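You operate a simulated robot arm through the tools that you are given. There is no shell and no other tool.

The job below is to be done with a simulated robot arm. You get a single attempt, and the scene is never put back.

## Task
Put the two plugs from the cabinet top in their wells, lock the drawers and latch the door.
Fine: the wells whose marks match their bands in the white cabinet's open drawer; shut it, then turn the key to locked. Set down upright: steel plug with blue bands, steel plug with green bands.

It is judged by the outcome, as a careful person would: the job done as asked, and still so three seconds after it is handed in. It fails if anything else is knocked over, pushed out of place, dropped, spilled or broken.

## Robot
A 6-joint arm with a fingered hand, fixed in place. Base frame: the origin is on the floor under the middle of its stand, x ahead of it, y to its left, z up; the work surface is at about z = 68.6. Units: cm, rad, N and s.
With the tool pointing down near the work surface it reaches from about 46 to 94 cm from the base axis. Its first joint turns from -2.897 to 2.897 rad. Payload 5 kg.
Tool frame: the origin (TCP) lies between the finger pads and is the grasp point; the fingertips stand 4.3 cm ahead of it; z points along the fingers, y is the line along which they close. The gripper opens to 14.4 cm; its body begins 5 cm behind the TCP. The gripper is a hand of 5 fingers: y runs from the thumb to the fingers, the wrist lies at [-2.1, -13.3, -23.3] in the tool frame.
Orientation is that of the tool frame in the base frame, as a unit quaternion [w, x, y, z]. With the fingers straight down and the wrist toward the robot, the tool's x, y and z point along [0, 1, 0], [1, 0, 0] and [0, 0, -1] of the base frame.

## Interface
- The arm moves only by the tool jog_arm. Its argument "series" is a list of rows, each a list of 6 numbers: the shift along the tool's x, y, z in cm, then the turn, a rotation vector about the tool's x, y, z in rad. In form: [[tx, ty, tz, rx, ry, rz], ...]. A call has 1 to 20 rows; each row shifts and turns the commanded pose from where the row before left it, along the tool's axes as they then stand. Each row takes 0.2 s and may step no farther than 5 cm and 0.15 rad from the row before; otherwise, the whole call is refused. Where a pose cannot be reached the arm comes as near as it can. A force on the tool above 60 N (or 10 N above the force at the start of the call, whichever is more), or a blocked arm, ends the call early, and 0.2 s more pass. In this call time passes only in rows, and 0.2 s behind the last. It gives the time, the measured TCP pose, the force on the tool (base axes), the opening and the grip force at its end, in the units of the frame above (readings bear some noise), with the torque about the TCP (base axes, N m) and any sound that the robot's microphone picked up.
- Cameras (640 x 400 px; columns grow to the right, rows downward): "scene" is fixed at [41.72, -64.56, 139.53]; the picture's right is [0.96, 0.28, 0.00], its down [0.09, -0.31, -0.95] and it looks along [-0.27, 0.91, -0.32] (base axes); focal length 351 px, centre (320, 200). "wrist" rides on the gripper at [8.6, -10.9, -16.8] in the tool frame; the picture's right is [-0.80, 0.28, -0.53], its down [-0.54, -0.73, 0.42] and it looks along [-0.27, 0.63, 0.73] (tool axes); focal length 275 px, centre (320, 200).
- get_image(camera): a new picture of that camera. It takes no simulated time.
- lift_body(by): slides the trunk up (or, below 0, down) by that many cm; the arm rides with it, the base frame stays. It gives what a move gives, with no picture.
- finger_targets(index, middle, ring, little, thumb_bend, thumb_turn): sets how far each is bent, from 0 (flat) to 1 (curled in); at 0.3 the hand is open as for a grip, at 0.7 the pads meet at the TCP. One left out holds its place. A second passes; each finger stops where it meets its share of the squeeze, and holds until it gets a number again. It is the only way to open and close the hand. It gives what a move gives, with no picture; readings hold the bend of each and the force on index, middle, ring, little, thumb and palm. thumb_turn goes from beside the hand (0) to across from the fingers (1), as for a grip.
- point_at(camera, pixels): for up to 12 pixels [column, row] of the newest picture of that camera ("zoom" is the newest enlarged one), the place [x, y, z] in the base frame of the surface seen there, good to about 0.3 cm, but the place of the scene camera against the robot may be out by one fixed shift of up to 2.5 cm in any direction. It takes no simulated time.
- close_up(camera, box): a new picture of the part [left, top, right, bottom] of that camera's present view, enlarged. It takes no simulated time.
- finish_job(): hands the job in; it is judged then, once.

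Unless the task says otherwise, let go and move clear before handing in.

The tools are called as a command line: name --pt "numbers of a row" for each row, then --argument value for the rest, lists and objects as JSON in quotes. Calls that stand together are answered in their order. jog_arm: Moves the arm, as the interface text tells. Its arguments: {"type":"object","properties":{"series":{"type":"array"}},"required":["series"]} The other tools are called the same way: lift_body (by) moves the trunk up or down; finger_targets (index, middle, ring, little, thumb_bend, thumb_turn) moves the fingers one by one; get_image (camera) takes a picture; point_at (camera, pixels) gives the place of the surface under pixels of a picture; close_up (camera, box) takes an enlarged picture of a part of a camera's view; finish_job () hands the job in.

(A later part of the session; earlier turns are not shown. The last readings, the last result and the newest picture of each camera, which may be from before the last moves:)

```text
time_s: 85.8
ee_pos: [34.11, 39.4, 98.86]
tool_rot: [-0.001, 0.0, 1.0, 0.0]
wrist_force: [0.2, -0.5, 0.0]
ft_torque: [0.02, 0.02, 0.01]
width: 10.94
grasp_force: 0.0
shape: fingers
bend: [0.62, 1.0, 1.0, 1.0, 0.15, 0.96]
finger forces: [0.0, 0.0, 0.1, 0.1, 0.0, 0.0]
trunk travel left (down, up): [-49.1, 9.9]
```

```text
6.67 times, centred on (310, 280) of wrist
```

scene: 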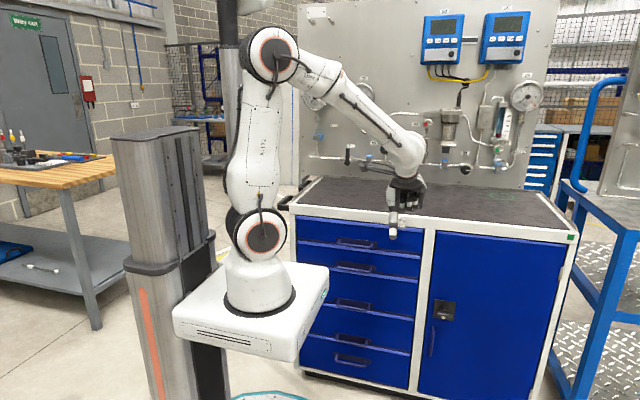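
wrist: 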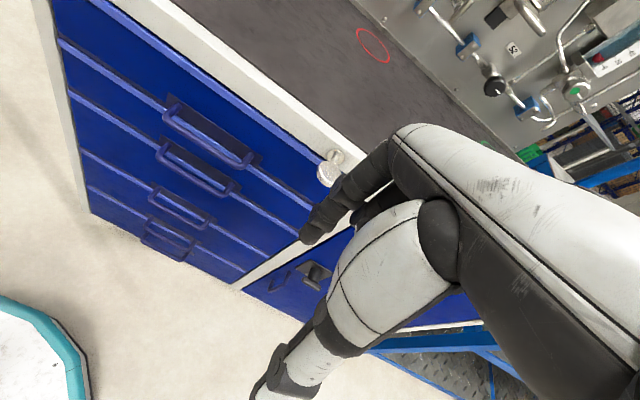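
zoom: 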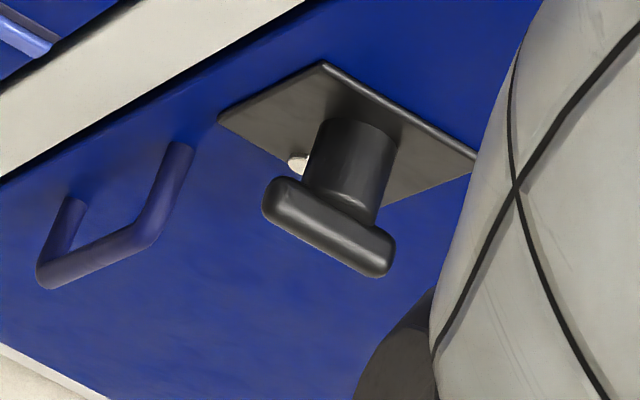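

Index tip sits at about tool (0.6, 1.8, 3.85); the key disc centre is (34.9,56.0,90). I'll move so the fingertip hovers above the disc's right half.

jog_arm --pt "-0.6 3 0 0 0 0" --pt "-0.6 3 0 0 0 0" --pt "-0.6 3 0 0 0 0" --pt "-0.6 3 0 0 0 0" --pt "-0.5 2.6 0 0 0 0" --pt "0 0 1.2 0 0 0"

get_image --camera "wrist"

close_up --camera "scene" --box '[370, 175, 440, 245]'

close_up --camera "wrist" --box '[250, 160, 390, 300]'

```text
time_s: 87.2
ee_pos: [37.1, 54.07, 97.77]
tool_rot: [0.0, 0.0, 1.0, 0.0]
wrist_force: [0.7, -0.5, -0.2]
ft_torque: [-0.03, -0.02, -0.03]
width: 10.93
grasp_force: 0.1
shape: fingers
bend: [0.62, 1.0, 1.0, 1.0, 0.15, 0.96]
finger forces: [0.0, 0.0, 0.0, 0.1, 0.1, 0.1]
trunk travel left (down, up): [-49.1, 9.9]
```

```text
taken
```

wrist: 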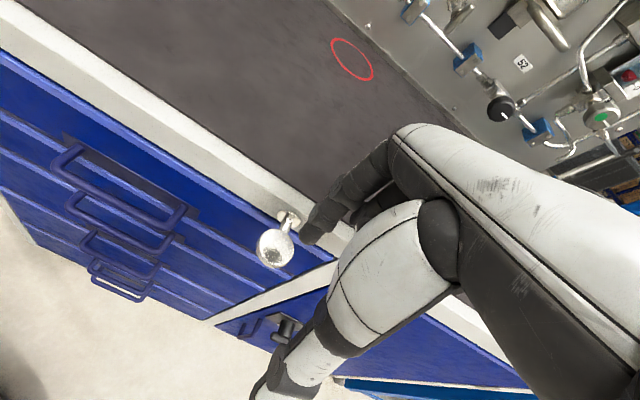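

```text
5.71 times, centred on (405, 210) of scene
```

zoom: 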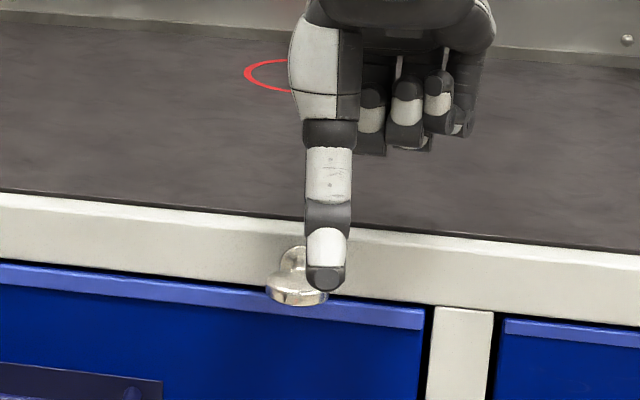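

```text
2.86 times, centred on (320, 230) of wrist
```

zoom: 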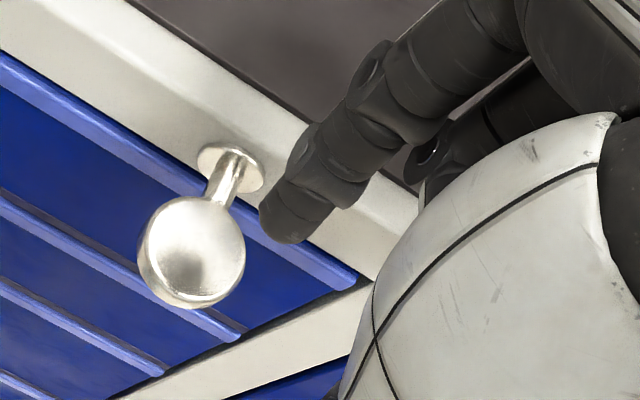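

The scene camera's view is blocked by the thumb (zoom (325,275)), so I'll check thumb and index tip positions numerically.

point_at --camera "wrist" --pixels '[[303, 238], [310, 228], [318, 218], [300, 232], [276, 248], [270, 255], [285, 255], [265, 240], [288, 215], [270, 390], [290, 375], [310, 345]]'

point_at --camera "zoom" --pixels '[[270, 225], [285, 235], [310, 225], [190, 250], [225, 165], [240, 215], [200, 290], [150, 240]]'

```text
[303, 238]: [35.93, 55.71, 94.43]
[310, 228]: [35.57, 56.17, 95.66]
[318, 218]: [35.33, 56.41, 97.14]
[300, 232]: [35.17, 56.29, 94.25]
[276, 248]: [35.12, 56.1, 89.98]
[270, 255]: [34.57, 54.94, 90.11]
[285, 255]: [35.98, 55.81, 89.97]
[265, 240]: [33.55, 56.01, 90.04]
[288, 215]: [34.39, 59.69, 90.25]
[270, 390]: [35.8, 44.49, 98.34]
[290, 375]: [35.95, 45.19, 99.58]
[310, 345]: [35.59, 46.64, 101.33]
```

```text
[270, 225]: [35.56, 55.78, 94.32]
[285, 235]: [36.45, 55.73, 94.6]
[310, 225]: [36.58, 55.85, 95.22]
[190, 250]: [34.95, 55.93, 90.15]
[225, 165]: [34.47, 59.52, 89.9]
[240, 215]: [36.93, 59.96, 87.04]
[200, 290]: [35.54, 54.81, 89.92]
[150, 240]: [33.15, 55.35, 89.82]
```

The index tip is centred at about (36.1,56.0), bottom z≈93.9, and the disc top is z=90.1. I'll shift 0.3 further right and descend to just above the disc.

jog_arm --pt "-0.3 0 1.0 0 0 0" --pt "0 0 1.0 0 0 0" --pt "0 0 0.8 0 0 0" --pt "0 0 0.5 0 0 0"

close_up --camera "wrist" --box '[250, 180, 370, 300]'

```text
time_s: 88.2
ee_pos: [37.3, 54.01, 94.71]
tool_rot: [0.0, 0.001, 1.0, 0.001]
wrist_force: [-1.5, 1.4, 11.4]
ft_torque: [0.33, 0.21, 0.03]
width: 10.9
grasp_force: 5.5
shape: fingers
bend: [0.63, 1.0, 1.0, 1.0, 0.15, 0.96]
finger forces: [11.4, 0.0, 0.0, 0.0, 0.1, 0.1]
trunk travel left (down, up): [-49.1, 9.9]
```

```text
3.33 times, centred on (310, 240) of wrist
```

zoom: 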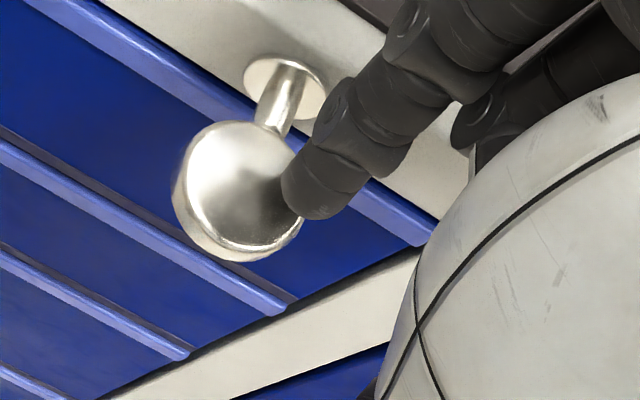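

Contact gave 11.4 N up without the disc turning, so clockwise seems blocked (or stiff). I'll back off and check whether the disc tilted at all.

jog_arm --pt "0 0 -0.5 0 0 0" --pt "0 0 -0.7 0 0 0"

close_up --camera "wrist" --box '[240, 180, 340, 280]'

point_at --camera "zoom" --pixels '[[240, 170], [200, 200], [290, 240], [310, 210], [230, 250], [260, 200], [300, 160], [220, 170]]'

```text
time_s: 88.8
ee_pos: [37.25, 54.03, 95.52]
tool_rot: [0.0, 0.0, 1.0, -0.001]
wrist_force: [-0.4, -0.2, -0.3]
ft_torque: [0.02, 0.02, 0.01]
width: 10.95
grasp_force: 0.0
shape: fingers
bend: [0.62, 1.0, 1.0, 1.0, 0.15, 0.96]
finger forces: [0.0, 0.0, 0.0, 0.0, 0.0, 0.1]
trunk travel left (down, up): [-49.1, 9.9]
```

```text
4.00 times, centred on (290, 230) of wrist
```

zoom: 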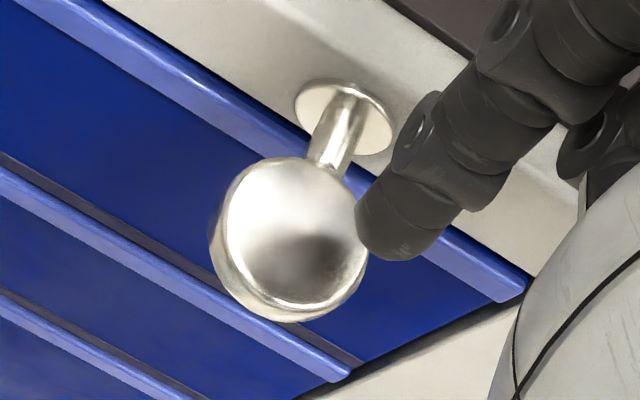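

```text
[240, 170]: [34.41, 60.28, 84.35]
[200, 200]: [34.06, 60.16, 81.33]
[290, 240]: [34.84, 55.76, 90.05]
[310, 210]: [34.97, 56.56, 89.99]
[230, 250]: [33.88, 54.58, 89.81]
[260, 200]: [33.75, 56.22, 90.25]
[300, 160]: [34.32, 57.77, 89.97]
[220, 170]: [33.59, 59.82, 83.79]
```

The disc is unchanged and level, so that direction is blocked. I'll try the other side: raise, shift 2.9 cm left, and press lightly on the disc's left half.

jog_arm --pt "0 0 -1.0 0 0 0" --pt "1.5 0 0 0 0 0" --pt "1.4 0 0 0 0 0" --pt "0 0 0.8 0 0 0"

close_up --camera "wrist" --box '[250, 180, 370, 300]'

close_up --camera "scene" --box '[370, 190, 440, 245]'

```text
time_s: 89.8
ee_pos: [34.39, 54.05, 95.73]
tool_rot: [-0.001, 0.0, 1.0, 0.0]
wrist_force: [0.4, 0.2, -0.9]
ft_torque: [-0.01, 0.0, -0.01]
width: 10.95
grasp_force: 0.1
shape: fingers
bend: [0.62, 1.0, 1.0, 1.0, 0.15, 0.96]
finger forces: [0.0, 0.1, 0.0, 0.1, 0.0, 0.0]
trunk travel left (down, up): [-49.1, 9.9]
```

```text
3.33 times, centred on (310, 240) of wrist
```

zoom: 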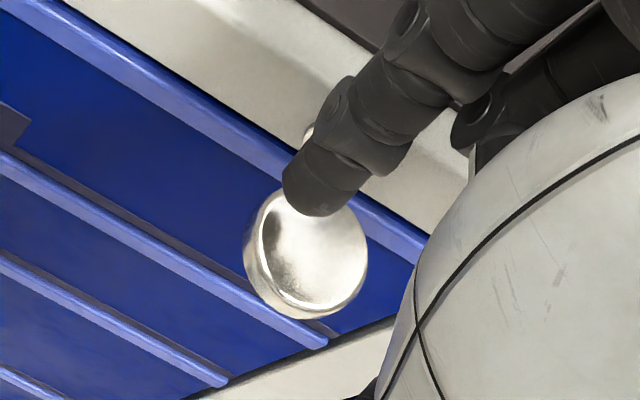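

```text
7.27 times, centred on (405, 218) of scene
```

zoom: 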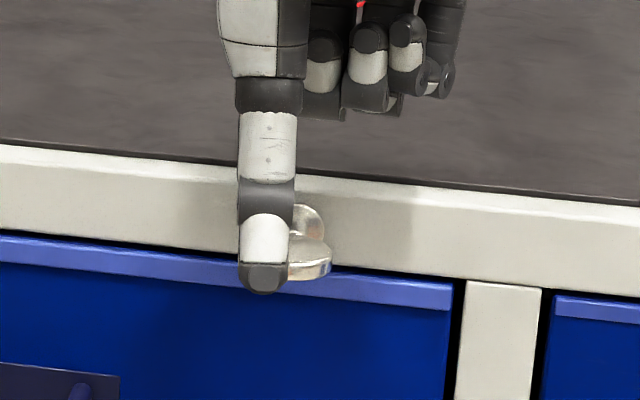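

The fingertip is above the disc's left half. I'll press down in small steps.

jog_arm --pt "0 0 0.5 0 0 0" --pt "0 0 0.3 0 0 0" --pt "0 0 0.2 0 0 0" --pt "0 0 0.15 0 0 0"

close_up --camera "wrist" --box '[250, 180, 370, 300]'

```text
time_s: 90.8
ee_pos: [34.44, 54.16, 94.66]
tool_rot: [0.0, 0.0, 1.0, -0.001]
wrist_force: [0.4, -1.2, -0.2]
ft_torque: [0.02, 0.03, -0.01]
width: 10.99
grasp_force: 0.1
shape: fingers
bend: [0.62, 1.0, 1.0, 1.0, 0.15, 0.96]
finger forces: [0.1, 0.0, 0.1, 0.1, 0.0, 0.0]
trunk travel left (down, up): [-49.1, 9.9]
```

```text
3.33 times, centred on (310, 240) of wrist
```

zoom: 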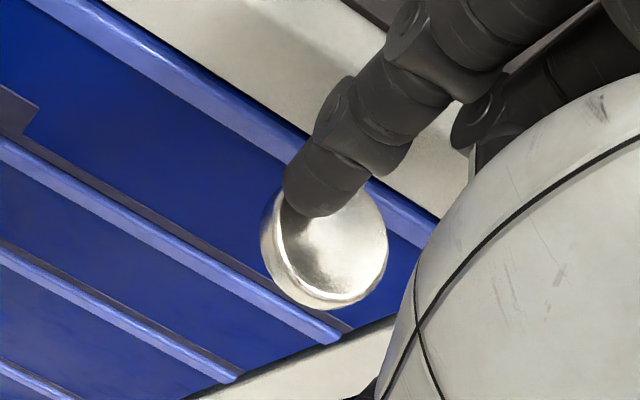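

No force yet, so I'll keep pressing down a little at a time.

jog_arm --pt "0 0 0.15 0 0 0" --pt "0 0 0.15 0 0 0"

close_up --camera "wrist" --box '[250, 180, 370, 300]'

```text
time_s: 91.3
ee_pos: [34.38, 54.02, 94.54]
tool_rot: [0.0, 0.0, 1.0, 0.002]
wrist_force: [-3.6, 0.5, 8.9]
ft_torque: [0.31, 0.12, 0.07]
width: 10.93
grasp_force: 4.9
shape: fingers
bend: [0.62, 1.0, 1.0, 1.0, 0.15, 0.96]
finger forces: [9.2, 0.0, 0.1, 0.0, 0.1, 0.0]
trunk travel left (down, up): [-49.1, 9.9]
```

```text
3.33 times, centred on (310, 240) of wrist
```

zoom: 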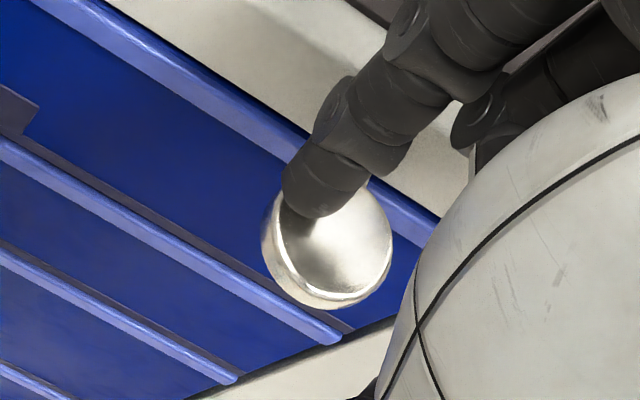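

Contact with about 9 N and a hint of sideways force; the disc edge may be starting to tilt. I'll press slightly further.

jog_arm --pt "0 0 0.1 0 0 0" --pt "0 0 0.1 0 0 0"

close_up --camera "wrist" --box '[250, 180, 370, 300]'

point_at --camera "zoom" --pixels '[[380, 230], [350, 270], [370, 250], [300, 270], [330, 250], [370, 205], [320, 285]]'

```text
time_s: 92.0
ee_pos: [34.43, 53.98, 94.21]
tool_rot: [0.0, 0.0, 1.0, -0.001]
wrist_force: [-0.7, -0.9, 0.3]
ft_torque: [-0.01, 0.01, -0.01]
width: 10.97
grasp_force: 0.5
shape: fingers
bend: [0.62, 1.0, 1.0, 1.0, 0.15, 0.96]
finger forces: [0.8, 0.1, 0.1, 0.1, 0.1, 0.0]
trunk travel left (down, up): [-49.1, 9.9]
```

```text
3.33 times, centred on (310, 240) of wrist
```

zoom: 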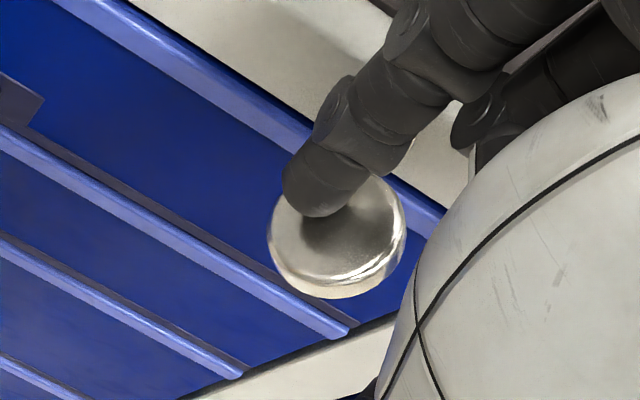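

```text
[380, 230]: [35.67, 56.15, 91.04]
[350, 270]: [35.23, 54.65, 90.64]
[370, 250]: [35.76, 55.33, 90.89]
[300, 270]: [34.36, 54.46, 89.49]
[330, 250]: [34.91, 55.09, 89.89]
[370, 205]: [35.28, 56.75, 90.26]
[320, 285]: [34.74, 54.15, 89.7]
```

The disc is now tilting counter-clockwise (right side z≈91.0, left ≈89.5), so this is the working direction. I'll continue pressing down.

jog_arm --pt "0 0 0.2 0 0 0" --pt "0 0 0.2 0 0 0" --pt "0 0 0.2 0 0 0"

close_up --camera "wrist" --box '[250, 180, 370, 300]'

point_at --camera "zoom" --pixels '[[380, 230], [350, 270], [370, 250], [300, 270], [330, 250], [390, 215], [320, 285]]'

```text
time_s: 92.8
ee_pos: [34.42, 53.96, 93.55]
tool_rot: [0.0, 0.0, 1.0, 0.0]
wrist_force: [-1.0, -0.3, 0.9]
ft_torque: [0.04, 0.05, 0.05]
width: 10.94
grasp_force: 0.2
shape: fingers
bend: [0.62, 1.0, 1.0, 1.0, 0.15, 0.96]
finger forces: [1.1, 0.0, 0.0, 0.0, 0.0, 0.0]
trunk travel left (down, up): [-49.1, 9.9]
```

```text
3.33 times, centred on (310, 240) of wrist
```

zoom: 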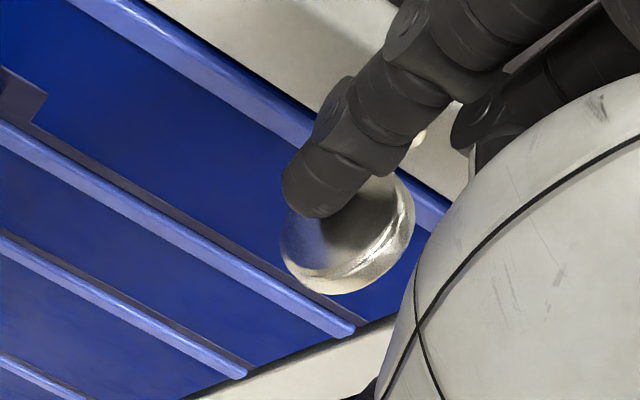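

```text
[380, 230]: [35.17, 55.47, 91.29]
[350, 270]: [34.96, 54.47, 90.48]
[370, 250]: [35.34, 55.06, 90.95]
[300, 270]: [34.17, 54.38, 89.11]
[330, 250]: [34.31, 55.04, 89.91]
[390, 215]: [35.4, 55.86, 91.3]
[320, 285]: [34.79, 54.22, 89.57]
```

The disc is at roughly 55–60° now with light force. I'll go down another 0.7 cm.

jog_arm --pt "0 0 0.25 0 0 0" --pt "0 0 0.25 0 0 0" --pt "0 0 0.2 0 0 0"

close_up --camera "wrist" --box '[250, 180, 370, 300]'

point_at --camera "zoom" --pixels '[[380, 230], [350, 270], [370, 250], [310, 270], [330, 250], [390, 215], [320, 285], [340, 240]]'

```text
time_s: 93.5
ee_pos: [34.48, 54.11, 92.84]
tool_rot: [0.0, 0.0, 1.0, 0.0]
wrist_force: [-2.6, 0.1, 2.4]
ft_torque: [0.05, 0.09, 0.05]
width: 10.91
grasp_force: 1.6
shape: fingers
bend: [0.62, 1.0, 1.0, 1.0, 0.15, 0.96]
finger forces: [2.5, 0.0, 0.1, 0.0, 0.1, 0.0]
trunk travel left (down, up): [-49.1, 9.9]
```

```text
3.33 times, centred on (310, 240) of wrist
```

zoom: 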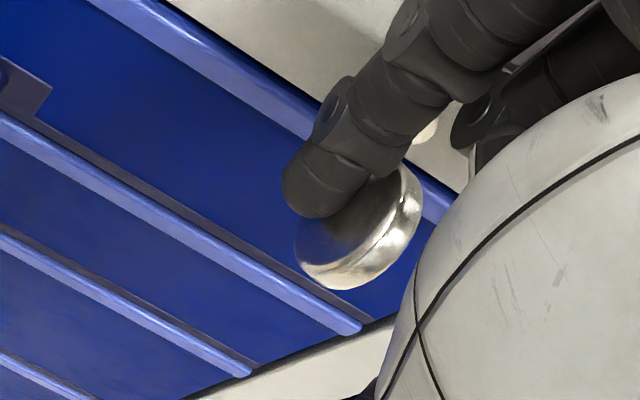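

```text
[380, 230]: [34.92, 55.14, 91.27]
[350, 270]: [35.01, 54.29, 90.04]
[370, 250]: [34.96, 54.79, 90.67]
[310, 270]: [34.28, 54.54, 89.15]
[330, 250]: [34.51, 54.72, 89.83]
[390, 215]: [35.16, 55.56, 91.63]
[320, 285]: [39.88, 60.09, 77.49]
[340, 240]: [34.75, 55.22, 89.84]
```

The disc is at about 70°. Now I'll push the finger sideways (+x) against its lower half to bring it to vertical.

jog_arm --pt "-0.15 0 0.1 0 0 0" --pt "-0.15 0 0.1 0 0 0"

close_up --camera "wrist" --box '[250, 180, 370, 300]'

point_at --camera "zoom" --pixels '[[380, 230], [360, 270], [370, 250], [320, 270], [340, 245], [390, 215], [350, 235], [330, 255]]'

```text
time_s: 94.2
ee_pos: [34.67, 54.05, 92.64]
tool_rot: [0.0, -0.001, 1.0, 0.0]
wrist_force: [-6.0, 0.1, 2.5]
ft_torque: [0.02, 0.21, 0.17]
width: 10.94
grasp_force: 3.4
shape: fingers
bend: [0.62, 1.0, 1.0, 1.0, 0.15, 0.96]
finger forces: [6.6, 0.0, 0.0, 0.0, 0.0, 0.0]
trunk travel left (down, up): [-49.1, 9.9]
```

```text
3.33 times, centred on (310, 240) of wrist
```

zoom: 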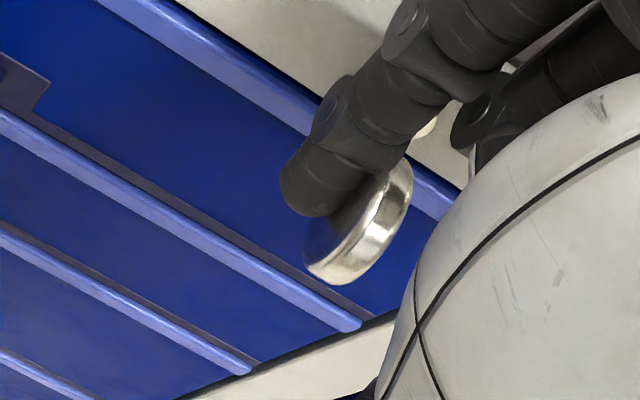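

```text
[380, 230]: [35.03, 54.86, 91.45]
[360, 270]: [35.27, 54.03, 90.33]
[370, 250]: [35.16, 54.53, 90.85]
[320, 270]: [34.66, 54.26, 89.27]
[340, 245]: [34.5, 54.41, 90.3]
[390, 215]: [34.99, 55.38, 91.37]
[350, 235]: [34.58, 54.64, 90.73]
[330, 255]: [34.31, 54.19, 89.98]
```

Side force is now 6 N and the disc looks nearly vertical. I'll check the scene camera for its angle.

close_up --camera "scene" --box '[380, 195, 430, 240]'

close_up --camera "wrist" --box '[290, 210, 350, 270]'

```text
8.89 times, centred on (405, 218) of scene
```

zoom: 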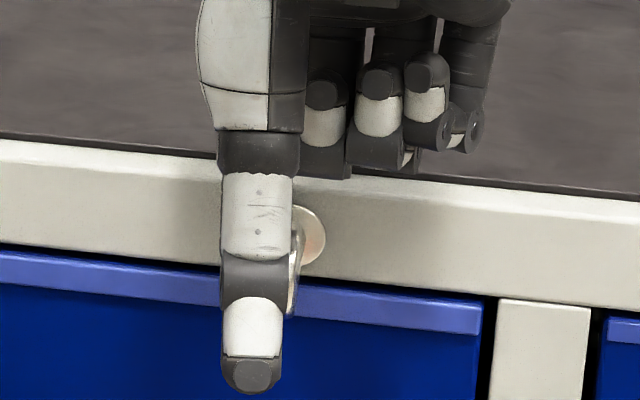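

```text
6.67 times, centred on (320, 240) of wrist
```

zoom: 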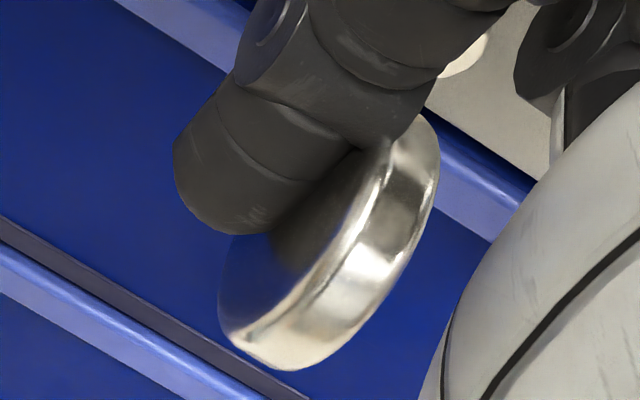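

I'll push 0.1–0.2 cm more to be sure the key reaches its stop.

jog_arm --pt "-0.1 0 0 0 0 0" --pt "-0.1 0 0 0 0 0"

close_up --camera "wrist" --box '[290, 210, 350, 270]'

point_at --camera "zoom" --pixels '[[420, 150], [380, 230], [320, 310], [270, 350], [410, 130], [260, 280], [300, 240], [350, 250]]'

```text
time_s: 94.8
ee_pos: [34.75, 53.98, 92.62]
tool_rot: [0.0, 0.001, 1.0, 0.0]
wrist_force: [-12.8, -0.1, 2.8]
ft_torque: [0.08, 0.39, 0.37]
width: 10.96
grasp_force: 6.7
shape: fingers
bend: [0.62, 1.0, 1.0, 1.0, 0.15, 0.96]
finger forces: [13.6, 0.0, 0.0, 0.0, 0.1, 0.0]
trunk travel left (down, up): [-49.1, 9.9]
```

```text
6.67 times, centred on (320, 240) of wrist
```

zoom: 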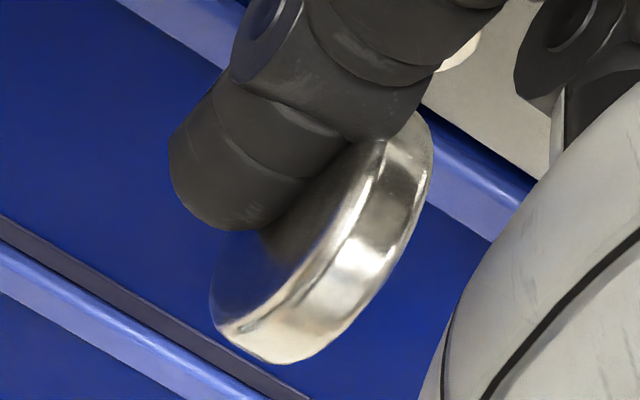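

```text
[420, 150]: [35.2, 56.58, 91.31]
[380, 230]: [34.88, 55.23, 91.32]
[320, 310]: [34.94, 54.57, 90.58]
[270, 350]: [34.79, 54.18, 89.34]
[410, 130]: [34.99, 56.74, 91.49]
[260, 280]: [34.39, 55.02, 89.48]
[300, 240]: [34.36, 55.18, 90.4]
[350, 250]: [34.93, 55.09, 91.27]
```

The disc's left face is now vertical (x≈34.37 at both z 89.5 and 90.4). I'll back the finger off sideways and up, then inspect the key.

jog_arm --pt "0.3 0 0 0 0 0" --pt "0.8 0 -0.3 0 0 0" --pt "1.5 0 -1.0 0 0 0" --pt "1.5 0 -2.0 0 0 0" --pt "0 -2 -2.0 0 0 0" --pt "0 -3 0 0 0 0" --pt "0 -4 0 0 0 0"

close_up --camera "scene" --box '[380, 200, 430, 240]'

get_image --camera "wrist"

```text
time_s: 96.3
ee_pos: [30.71, 44.95, 98.05]
tool_rot: [-0.001, 0.0, 1.0, -0.001]
wrist_force: [-0.3, 0.2, -0.8]
ft_torque: [-0.02, 0.0, -0.02]
width: 10.97
grasp_force: 0.0
shape: fingers
bend: [0.62, 1.0, 1.0, 1.0, 0.15, 0.96]
finger forces: [0.1, 0.0, 0.0, 0.0, 0.1, 0.0]
trunk travel left (down, up): [-49.1, 9.9]
```

```text
10.00 times, centred on (405, 220) of scene
```

zoom: 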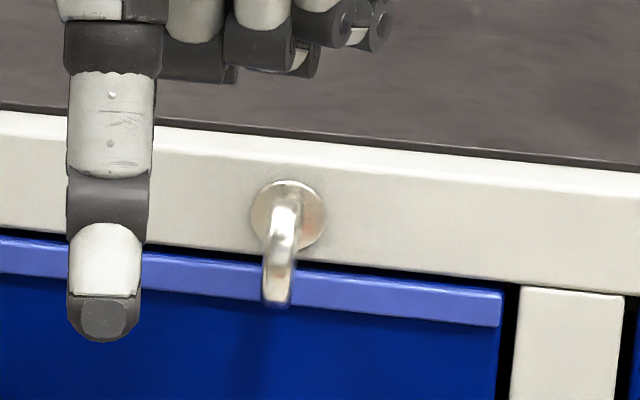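

```text
taken
```

wrist: 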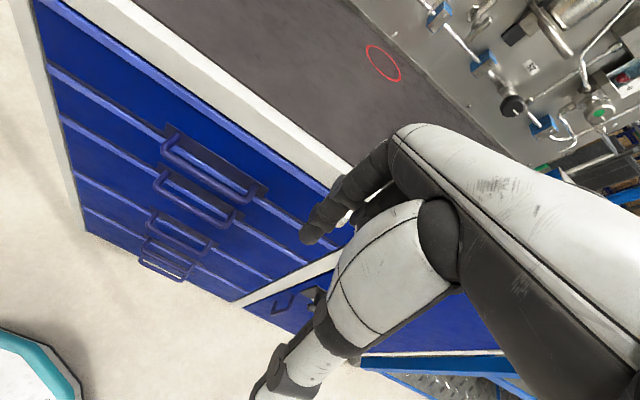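

The key bow now stands vertical (scene zoom (280,250)). To verify it is at its stop, I'll go to the disc's right side above its axis and press lightly left on the upper half.

jog_arm --pt "-3.5 0 -0.5 0 0 0" --pt "-3.6 0 0 0 0 0" --pt "0 3 0 0 0 0" --pt "0 3 0 0 0 0" --pt "0 3 0 0 0 0" --pt "0 0 1.2 0 0 0" --pt "0 0 1.2 0 0 0" --pt "0 0 1.0 0 0 0"

close_up --camera "wrist" --box '[250, 180, 370, 300]'

point_at --camera "zoom" --pixels '[[290, 190], [310, 210], [330, 195], [250, 200], [230, 230], [260, 250], [270, 180], [240, 260]]'

```text
time_s: 98.2
ee_pos: [37.92, 54.17, 95.05]
tool_rot: [-0.001, 0.0, 1.0, 0.0]
wrist_force: [-0.2, -0.8, -0.5]
ft_torque: [-0.03, 0.0, 0.02]
width: 10.95
grasp_force: 0.1
shape: fingers
bend: [0.62, 1.0, 1.0, 1.0, 0.15, 0.96]
finger forces: [0.0, 0.0, 0.0, 0.0, 0.1, 0.0]
trunk travel left (down, up): [-49.1, 9.9]
```

```text
3.33 times, centred on (310, 240) of wrist
```

zoom: 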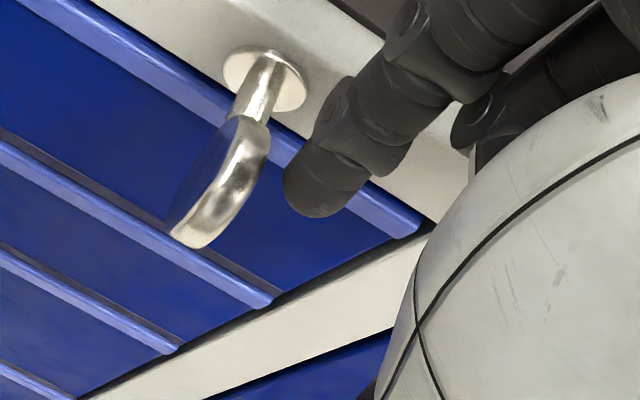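

```text
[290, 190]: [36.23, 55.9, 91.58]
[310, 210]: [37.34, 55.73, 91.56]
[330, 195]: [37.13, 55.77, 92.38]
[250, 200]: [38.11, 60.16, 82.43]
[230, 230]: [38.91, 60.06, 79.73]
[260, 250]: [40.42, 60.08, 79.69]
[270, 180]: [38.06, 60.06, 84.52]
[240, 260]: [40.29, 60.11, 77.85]
```

The fingertip's left edge is x≈36.0, and the disc's right face is x≈35.2. I'll lower 0.5 cm and press left in small steps.

jog_arm --pt "0 0 0.5 0 0 0" --pt "0.4 0 0 0 0 0" --pt "0.2 0 0 0 0 0" --pt "0.1 0 0 0 0 0"

jog_arm --pt "0.1 0 0 0 0 0" --pt "0.1 0 0 0 0 0"

close_up --camera "wrist" --box '[250, 180, 370, 300]'

```text
time_s: 99.2
ee_pos: [37.32, 54.05, 94.56]
tool_rot: [0.0, 0.0, 1.0, 0.0]
wrist_force: [2.3, 0.4, -0.3]
ft_torque: [-0.03, -0.1, -0.07]
width: 10.92
grasp_force: 1.5
shape: fingers
bend: [0.62, 1.0, 1.0, 1.0, 0.15, 0.96]
finger forces: [2.5, 0.1, 0.0, 0.0, 0.1, 0.0]
trunk travel left (down, up): [-49.1, 9.9]
```

```text
time_s: 99.8
ee_pos: [37.16, 54.04, 94.61]
tool_rot: [0.0, 0.001, 1.0, 0.001]
wrist_force: [8.1, 1.1, -0.7]
ft_torque: [-0.04, -0.23, -0.15]
width: 10.89
grasp_force: 3.7
shape: fingers
bend: [0.62, 1.0, 1.0, 1.0, 0.15, 0.96]
finger forces: [6.8, 0.0, 0.1, 0.0, 0.0, 0.0]
trunk travel left (down, up): [-49.1, 9.9]
```

```text
3.33 times, centred on (310, 240) of wrist
```

zoom: 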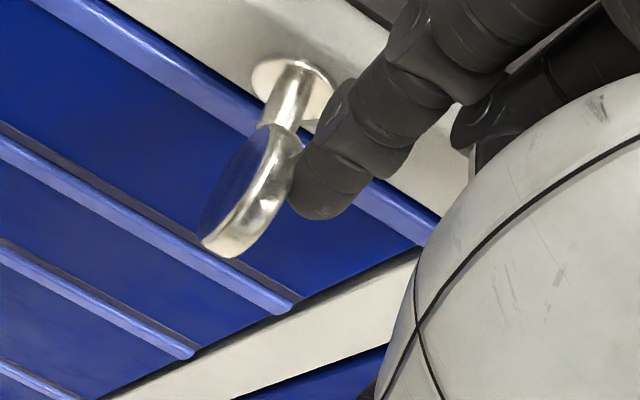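

The upper half resists at 8 N with barely any motion, unlike the ~2 N needed mid-turn, so the key is at its end stop. I'll measure the disc face angle here.

point_at --camera "zoom" --pixels '[[240, 170], [225, 200], [215, 225], [250, 150], [245, 235], [260, 200], [280, 160], [230, 190], [255, 165]]'

jog_arm --pt "0.1 0 0 0 0 0"

close_up --camera "wrist" --box '[250, 180, 370, 300]'

```text
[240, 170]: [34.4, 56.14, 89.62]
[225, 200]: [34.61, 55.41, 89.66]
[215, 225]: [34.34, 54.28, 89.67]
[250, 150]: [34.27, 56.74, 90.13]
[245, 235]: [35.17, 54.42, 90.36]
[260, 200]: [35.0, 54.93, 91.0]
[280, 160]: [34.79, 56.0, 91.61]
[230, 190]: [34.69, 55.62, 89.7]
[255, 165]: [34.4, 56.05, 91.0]
```

```text
time_s: 100.2
ee_pos: [37.08, 53.98, 94.69]
tool_rot: [-0.001, 0.0, 1.0, 0.0]
wrist_force: [9.3, 0.0, -0.2]
ft_torque: [-0.02, -0.33, -0.25]
width: 10.92
grasp_force: 4.8
shape: fingers
bend: [0.62, 1.0, 1.0, 1.0, 0.15, 0.96]
finger forces: [9.4, 0.0, 0.0, 0.0, 0.0, 0.0]
trunk travel left (down, up): [-49.1, 9.9]
```

```text
3.33 times, centred on (310, 240) of wrist
```

zoom: 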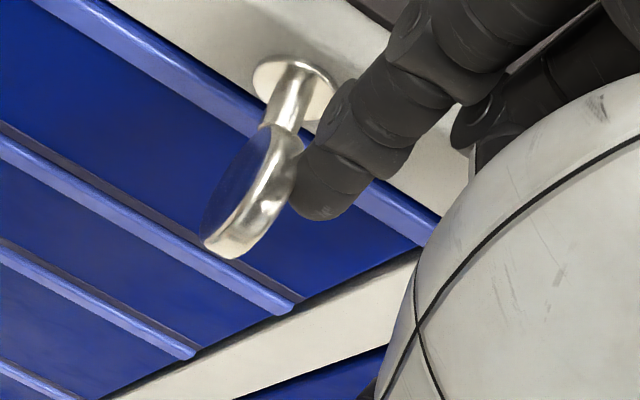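

The key holds firm at vertical, its end stop. I'll move the finger clear and then approach the latch for a closer look.

jog_arm --pt "-0.4 0 0 0 0 0" --pt "-1.0 0 -1.0 0 0 0" --pt "0 0 -2.0 0 0 0" --pt "0 -3 0 0 0 0" --pt "0 -4 0 0 0 0" --pt "0 -4 0 0 0 0" --pt "0 -3 0 0 0 0"

close_up --camera "scene" --box '[380, 200, 430, 240]'

get_image --camera "wrist"

```text
time_s: 101.8
ee_pos: [38.31, 39.91, 97.6]
tool_rot: [0.0, 0.001, 1.0, 0.0]
wrist_force: [1.1, -1.3, 0.1]
ft_torque: [0.01, -0.03, 0.0]
width: 10.95
grasp_force: 0.1
shape: fingers
bend: [0.62, 1.0, 1.0, 1.0, 0.15, 0.96]
finger forces: [0.0, 0.0, 0.1, 0.0, 0.1, 0.0]
trunk travel left (down, up): [-49.1, 9.9]
```

```text
10.00 times, centred on (405, 220) of scene
```

zoom: 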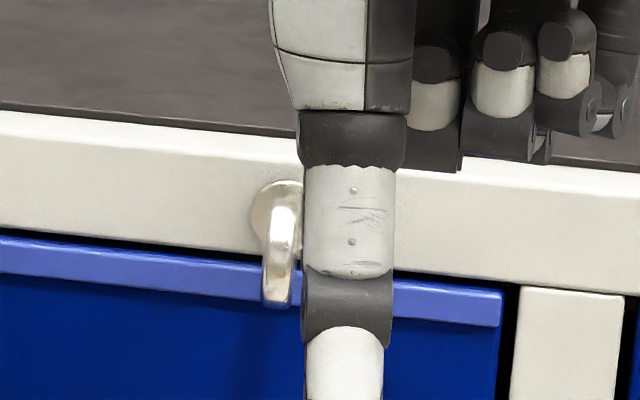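

```text
taken
```

wrist: 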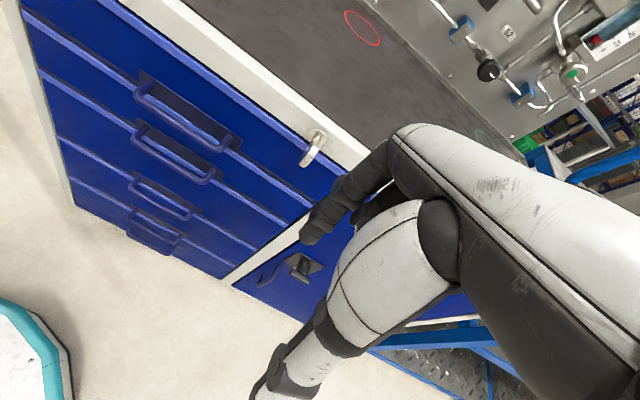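

The key stays vertical. I'll lower the trunk 26 cm with the hand well off the cabinet, then shift right toward the latch.

lift_body --by -26

jog_arm --pt "-3 0 0 0 0 0" --pt "-3 0 0 0 0 0" --pt "-3 0 0 0 0 0" --pt "-3 0 0 0 0 0" --pt "-2 0 0 0 0 0"

get_image --camera "wrist"

get_image --camera "scene"

```text
time_s: 104.4
ee_pos: [38.35, 40.05, 71.67]
tool_rot: [0.0, 0.0, 1.0, -0.001]
wrist_force: [-0.2, 0.0, -0.3]
ft_torque: [-0.03, -0.02, 0.0]
width: 10.98
grasp_force: 0.0
shape: fingers
bend: [0.62, 1.0, 1.0, 1.0, 0.15, 0.96]
finger forces: [0.1, 0.0, 0.0, 0.0, 0.1, 0.1]
trunk travel left (down, up): [-23.1, 35.9]
```

```text
time_s: 105.6
ee_pos: [52.31, 40.02, 71.6]
tool_rot: [0.0, 0.001, 1.0, 0.0]
wrist_force: [0.0, 0.6, 0.0]
ft_torque: [0.01, 0.0, -0.04]
width: 10.96
grasp_force: 0.0
shape: fingers
bend: [0.62, 1.0, 1.0, 1.0, 0.15, 0.96]
finger forces: [0.0, 0.0, 0.0, 0.0, 0.0, 0.0]
trunk travel left (down, up): [-23.1, 35.9]
```

```text
taken
```

wrist: 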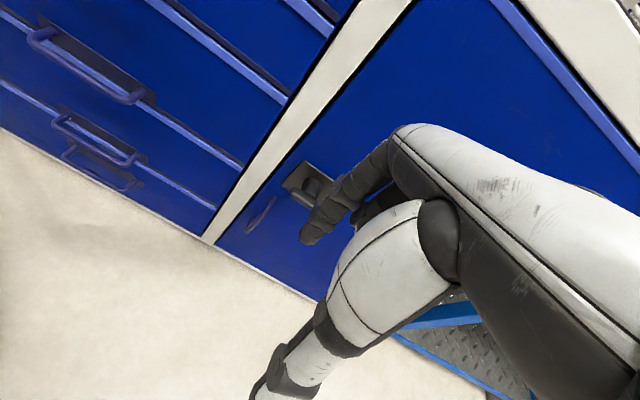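

```text
taken
```

scene: 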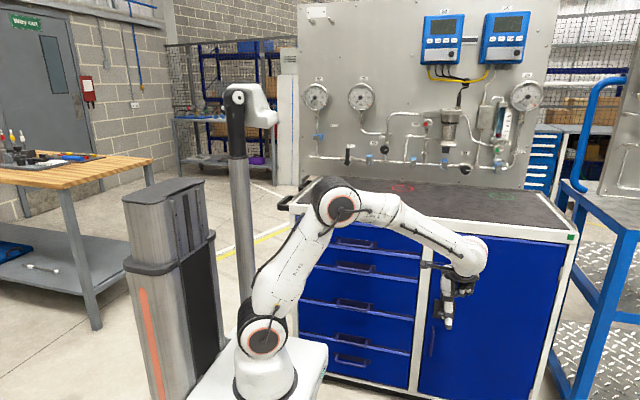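

The latch is at wrist (308,185), partly behind the index finger. I'll zoom and measure plate, bar, door face and stile.

close_up --camera "wrist" --box '[230, 140, 350, 250]'

point_at --camera "wrist" --pixels '[[295, 180], [312, 188], [305, 200], [312, 172], [400, 80], [250, 190], [360, 130], [280, 130], [330, 70], [300, 150], [500, 60], [280, 230]]'

```text
3.64 times, centred on (290, 195) of wrist
```

zoom: 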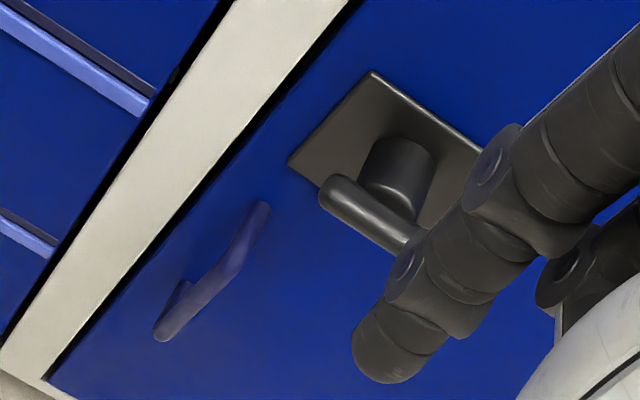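

```text
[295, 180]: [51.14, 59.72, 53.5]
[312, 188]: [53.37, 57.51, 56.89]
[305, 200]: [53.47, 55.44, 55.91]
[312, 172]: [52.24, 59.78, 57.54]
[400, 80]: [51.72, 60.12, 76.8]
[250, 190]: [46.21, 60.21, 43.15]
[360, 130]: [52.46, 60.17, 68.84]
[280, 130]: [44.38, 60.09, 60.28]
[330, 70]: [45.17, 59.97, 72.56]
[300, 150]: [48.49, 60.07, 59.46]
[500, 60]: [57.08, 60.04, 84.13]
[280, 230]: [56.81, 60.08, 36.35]
```

The door face is flush (y≈60.1), so only the latch needs turning. I'll take finer points on the bar, boss and plate.

point_at --camera "zoom" --pixels '[[332, 188], [345, 205], [370, 220], [395, 235], [400, 155], [375, 180], [372, 78], [293, 160], [475, 150], [330, 200], [360, 200], [415, 175]]'

get_image --camera "scene"

close_up --camera "scene" --box '[410, 230, 500, 340]'

```text
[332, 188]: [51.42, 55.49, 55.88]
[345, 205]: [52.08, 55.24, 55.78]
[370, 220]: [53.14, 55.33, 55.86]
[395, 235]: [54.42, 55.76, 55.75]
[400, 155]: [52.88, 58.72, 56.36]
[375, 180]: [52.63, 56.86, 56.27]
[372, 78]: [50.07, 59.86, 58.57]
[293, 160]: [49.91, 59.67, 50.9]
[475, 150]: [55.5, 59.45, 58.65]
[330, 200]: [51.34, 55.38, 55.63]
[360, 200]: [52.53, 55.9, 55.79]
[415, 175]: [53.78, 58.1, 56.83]
```

```text
taken
```

scene: 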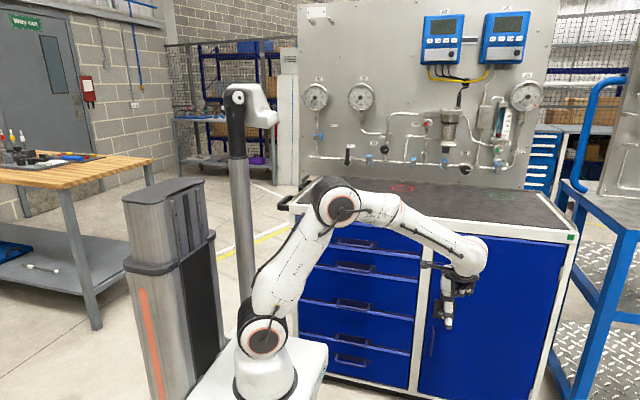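

```text
3.64 times, centred on (455, 285) of scene
```

zoom: 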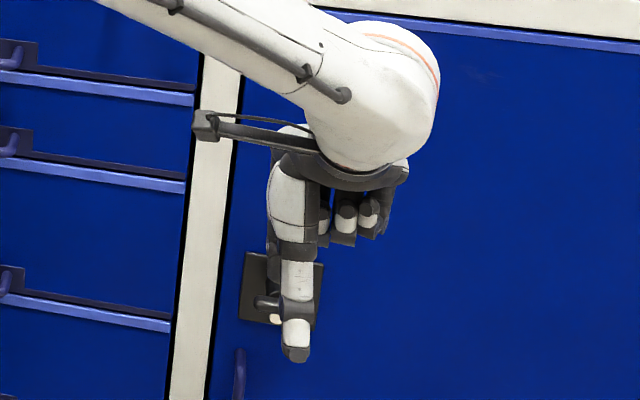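

Latch bar: centre about (53.4, 55.6, 55.1), ends x≈50.9 and 56, top z≈55.9; the fist knuckles need to stay off the door. I'll extend the index slightly more, then position the tip above the bar's right end.

finger_targets --index 0.52

jog_arm --pt "-2.1 0 0 0 0 0" --pt "-2.1 0 0 0 0 0"

lift_body --by -8.5

get_image --camera "wrist"

```text
time_s: 106.6
ee_pos: [52.37, 40.1, 71.63]
tool_rot: [0.0, 0.0, 1.0, 0.0]
wrist_force: [0.2, -0.3, 0.2]
ft_torque: [-0.03, 0.0, 0.0]
width: 12.74
grasp_force: 0.2
shape: fingers
bend: [0.52, 1.0, 1.0, 1.0, 0.15, 0.96]
finger forces: [0.0, 0.1, 0.0, 0.1, 0.0, 0.1]
trunk travel left (down, up): [-23.1, 35.9]
```

```text
time_s: 107.2
ee_pos: [56.54, 39.94, 71.77]
tool_rot: [-0.001, 0.0, 1.0, 0.0]
wrist_force: [-0.3, -0.1, 1.2]
ft_torque: [-0.02, 0.0, -0.01]
width: 12.74
grasp_force: 0.0
shape: fingers
bend: [0.52, 1.0, 1.0, 1.0, 0.15, 0.96]
finger forces: [0.0, 0.2, 0.0, 0.0, 0.0, 0.1]
trunk travel left (down, up): [-23.1, 35.9]
```

```text
time_s: 108.4
ee_pos: [56.41, 40.08, 63.1]
tool_rot: [0.0, 0.001, 1.0, 0.0]
wrist_force: [0.4, 0.4, 0.2]
ft_torque: [-0.02, 0.01, -0.02]
width: 12.74
grasp_force: 0.0
shape: fingers
bend: [0.52, 1.0, 1.0, 1.0, 0.15, 0.96]
finger forces: [0.0, 0.0, 0.1, 0.0, 0.0, 0.0]
trunk travel left (down, up): [-14.6, 44.4]
```

```text
taken
```

wrist: 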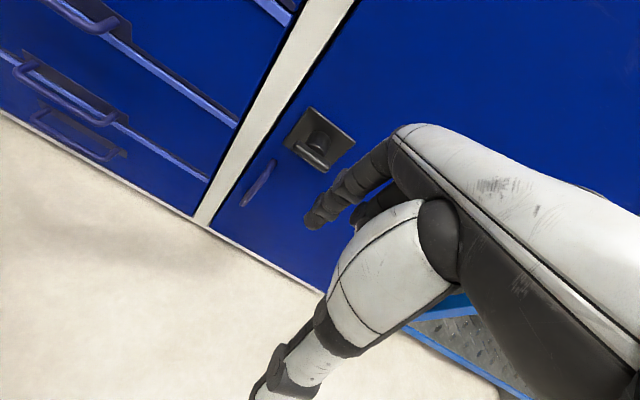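

Now the latch is in plain view at wrist (320,140). I'll zoom and re-measure it before moving in.

close_up --camera "wrist" --box '[270, 90, 370, 240]'

close_up --camera "wrist" --box '[280, 100, 360, 180]'

point_at --camera "zoom" --pixels '[[260, 230], [300, 250], [340, 270], [330, 195], [310, 220], [240, 240], [370, 285], [290, 130], [200, 220], [440, 200], [300, 175], [370, 170]]'

point_at --camera "wrist" --pixels '[[310, 222], [318, 212], [325, 205], [308, 215], [335, 190]]'

```text
2.67 times, centred on (320, 165) of wrist
```

zoom: 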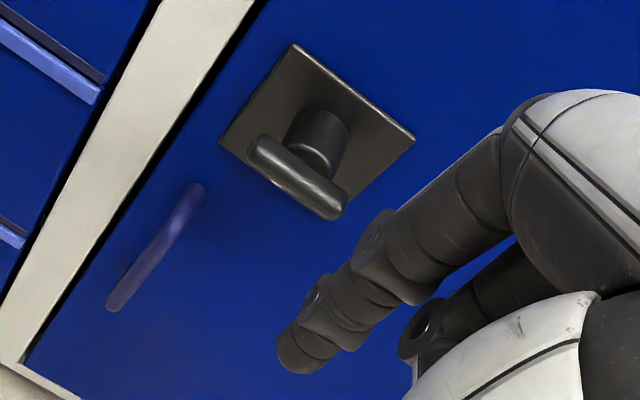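

```text
5.00 times, centred on (320, 140) of wrist
```

zoom: 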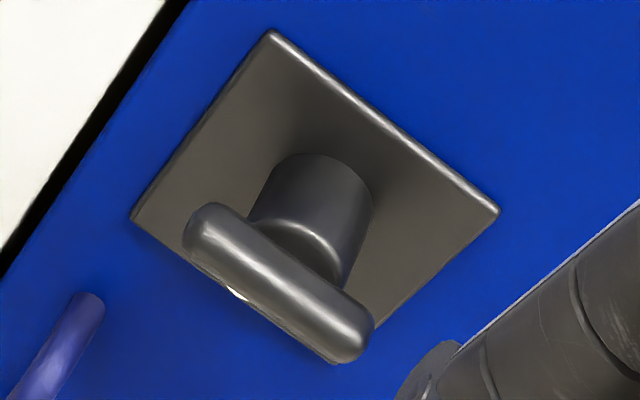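

```text
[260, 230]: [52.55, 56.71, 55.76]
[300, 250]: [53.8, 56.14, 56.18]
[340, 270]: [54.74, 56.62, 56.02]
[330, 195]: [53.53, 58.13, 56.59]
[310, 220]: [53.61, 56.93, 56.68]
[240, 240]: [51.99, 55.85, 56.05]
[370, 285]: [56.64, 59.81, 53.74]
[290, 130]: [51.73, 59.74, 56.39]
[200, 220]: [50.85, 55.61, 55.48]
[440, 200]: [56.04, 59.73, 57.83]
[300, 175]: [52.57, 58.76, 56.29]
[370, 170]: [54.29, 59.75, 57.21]
```

```text
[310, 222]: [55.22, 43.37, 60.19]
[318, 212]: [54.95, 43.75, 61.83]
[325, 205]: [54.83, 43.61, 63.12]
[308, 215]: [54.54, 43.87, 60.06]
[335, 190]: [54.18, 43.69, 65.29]
```

Bar top is z≈56.0 at y≈56; index tip is near tool (1.0, 3.4, 4.3). I'll move forward 12.5 cm so the tip is over the bar's right end.

jog_arm --pt "-0.3 3 0 0 0 0" --pt "0 3 0 0 0 0" --pt "0 3 0 0 0 0" --pt "0 2.5 0 0 0 0" --pt "0 1.0 0 0 0 0"

close_up --camera "wrist" --box '[250, 160, 390, 300]'

point_at --camera "zoom" --pixels '[[300, 180], [310, 165], [330, 150], [285, 170], [200, 230], [240, 250], [270, 270], [180, 210]]'

close_up --camera "scene" --box '[410, 250, 500, 330]'

```text
time_s: 109.6
ee_pos: [56.63, 52.54, 63.22]
tool_rot: [0.001, 0.0, 1.0, 0.0]
wrist_force: [0.7, -0.3, 0.3]
ft_torque: [0.01, 0.0, -0.01]
width: 12.75
grasp_force: 0.1
shape: fingers
bend: [0.52, 1.0, 1.0, 1.0, 0.15, 0.96]
finger forces: [0.1, 0.1, 0.0, 0.0, 0.0, 0.0]
trunk travel left (down, up): [-14.6, 44.4]
```

```text
2.86 times, centred on (320, 230) of wrist
```

zoom: 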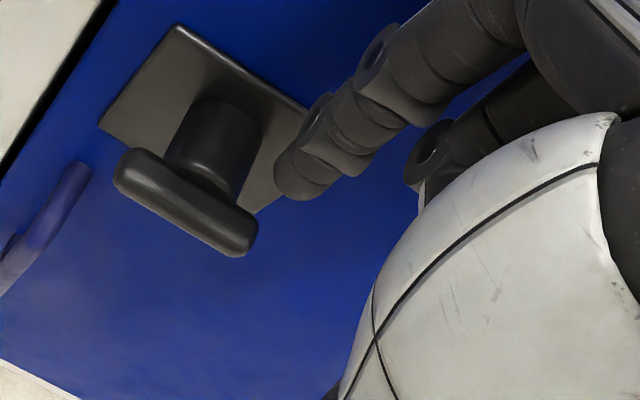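

```text
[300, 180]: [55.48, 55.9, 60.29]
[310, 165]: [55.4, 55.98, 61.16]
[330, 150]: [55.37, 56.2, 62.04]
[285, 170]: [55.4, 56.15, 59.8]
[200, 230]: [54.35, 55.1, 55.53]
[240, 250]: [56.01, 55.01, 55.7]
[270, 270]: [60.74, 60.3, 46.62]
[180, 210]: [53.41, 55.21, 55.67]
```

```text
5.00 times, centred on (455, 290) of scene
```

zoom: 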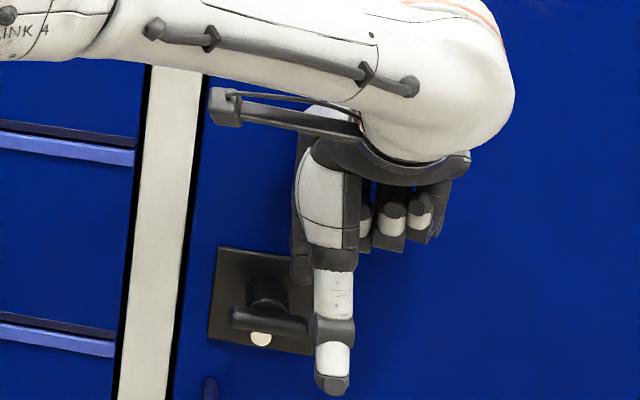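

The finger overlaps only the bar's last centimetre, so I'll shift 0.6 cm left and descend to just above contact.

jog_arm --pt "0.6 0 0 0 0 0" --pt "0 0 0.8 0 0 0" --pt "0 0 0.6 0 0 0" --pt "0 0 0.4 0 0 0"

jog_arm --pt "0 0 0.2 0 0 0" --pt "0 0 0.2 0 0 0"

close_up --camera "wrist" --box '[250, 160, 390, 300]'

```text
time_s: 110.6
ee_pos: [56.24, 52.58, 61.31]
tool_rot: [0.0, -0.001, 1.0, 0.0]
wrist_force: [-0.1, -0.3, -0.5]
ft_torque: [0.0, -0.01, -0.03]
width: 12.75
grasp_force: 0.0
shape: fingers
bend: [0.52, 1.0, 1.0, 1.0, 0.15, 0.96]
finger forces: [0.1, 0.0, 0.0, 0.0, 0.0, 0.0]
trunk travel left (down, up): [-14.6, 44.4]
```

```text
time_s: 111.2
ee_pos: [56.3, 52.57, 61.1]
tool_rot: [0.0, 0.001, 1.0, 0.0]
wrist_force: [0.7, 0.1, 2.3]
ft_torque: [0.06, -0.07, -0.05]
width: 12.75
grasp_force: 1.2
shape: fingers
bend: [0.52, 1.0, 1.0, 1.0, 0.15, 0.96]
finger forces: [1.6, 0.1, 0.1, 0.0, 0.1, 0.0]
trunk travel left (down, up): [-14.6, 44.4]
```

```text
2.86 times, centred on (320, 230) of wrist
```

zoom: 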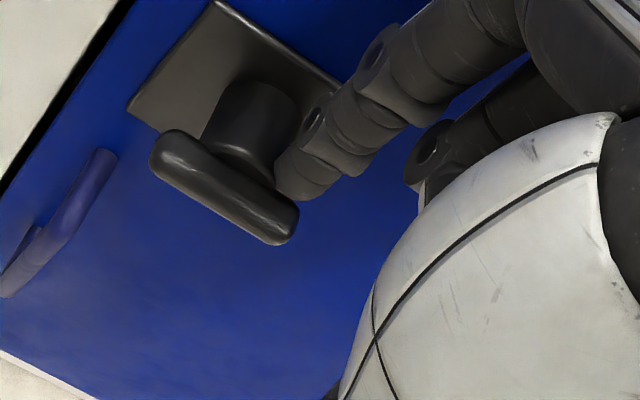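

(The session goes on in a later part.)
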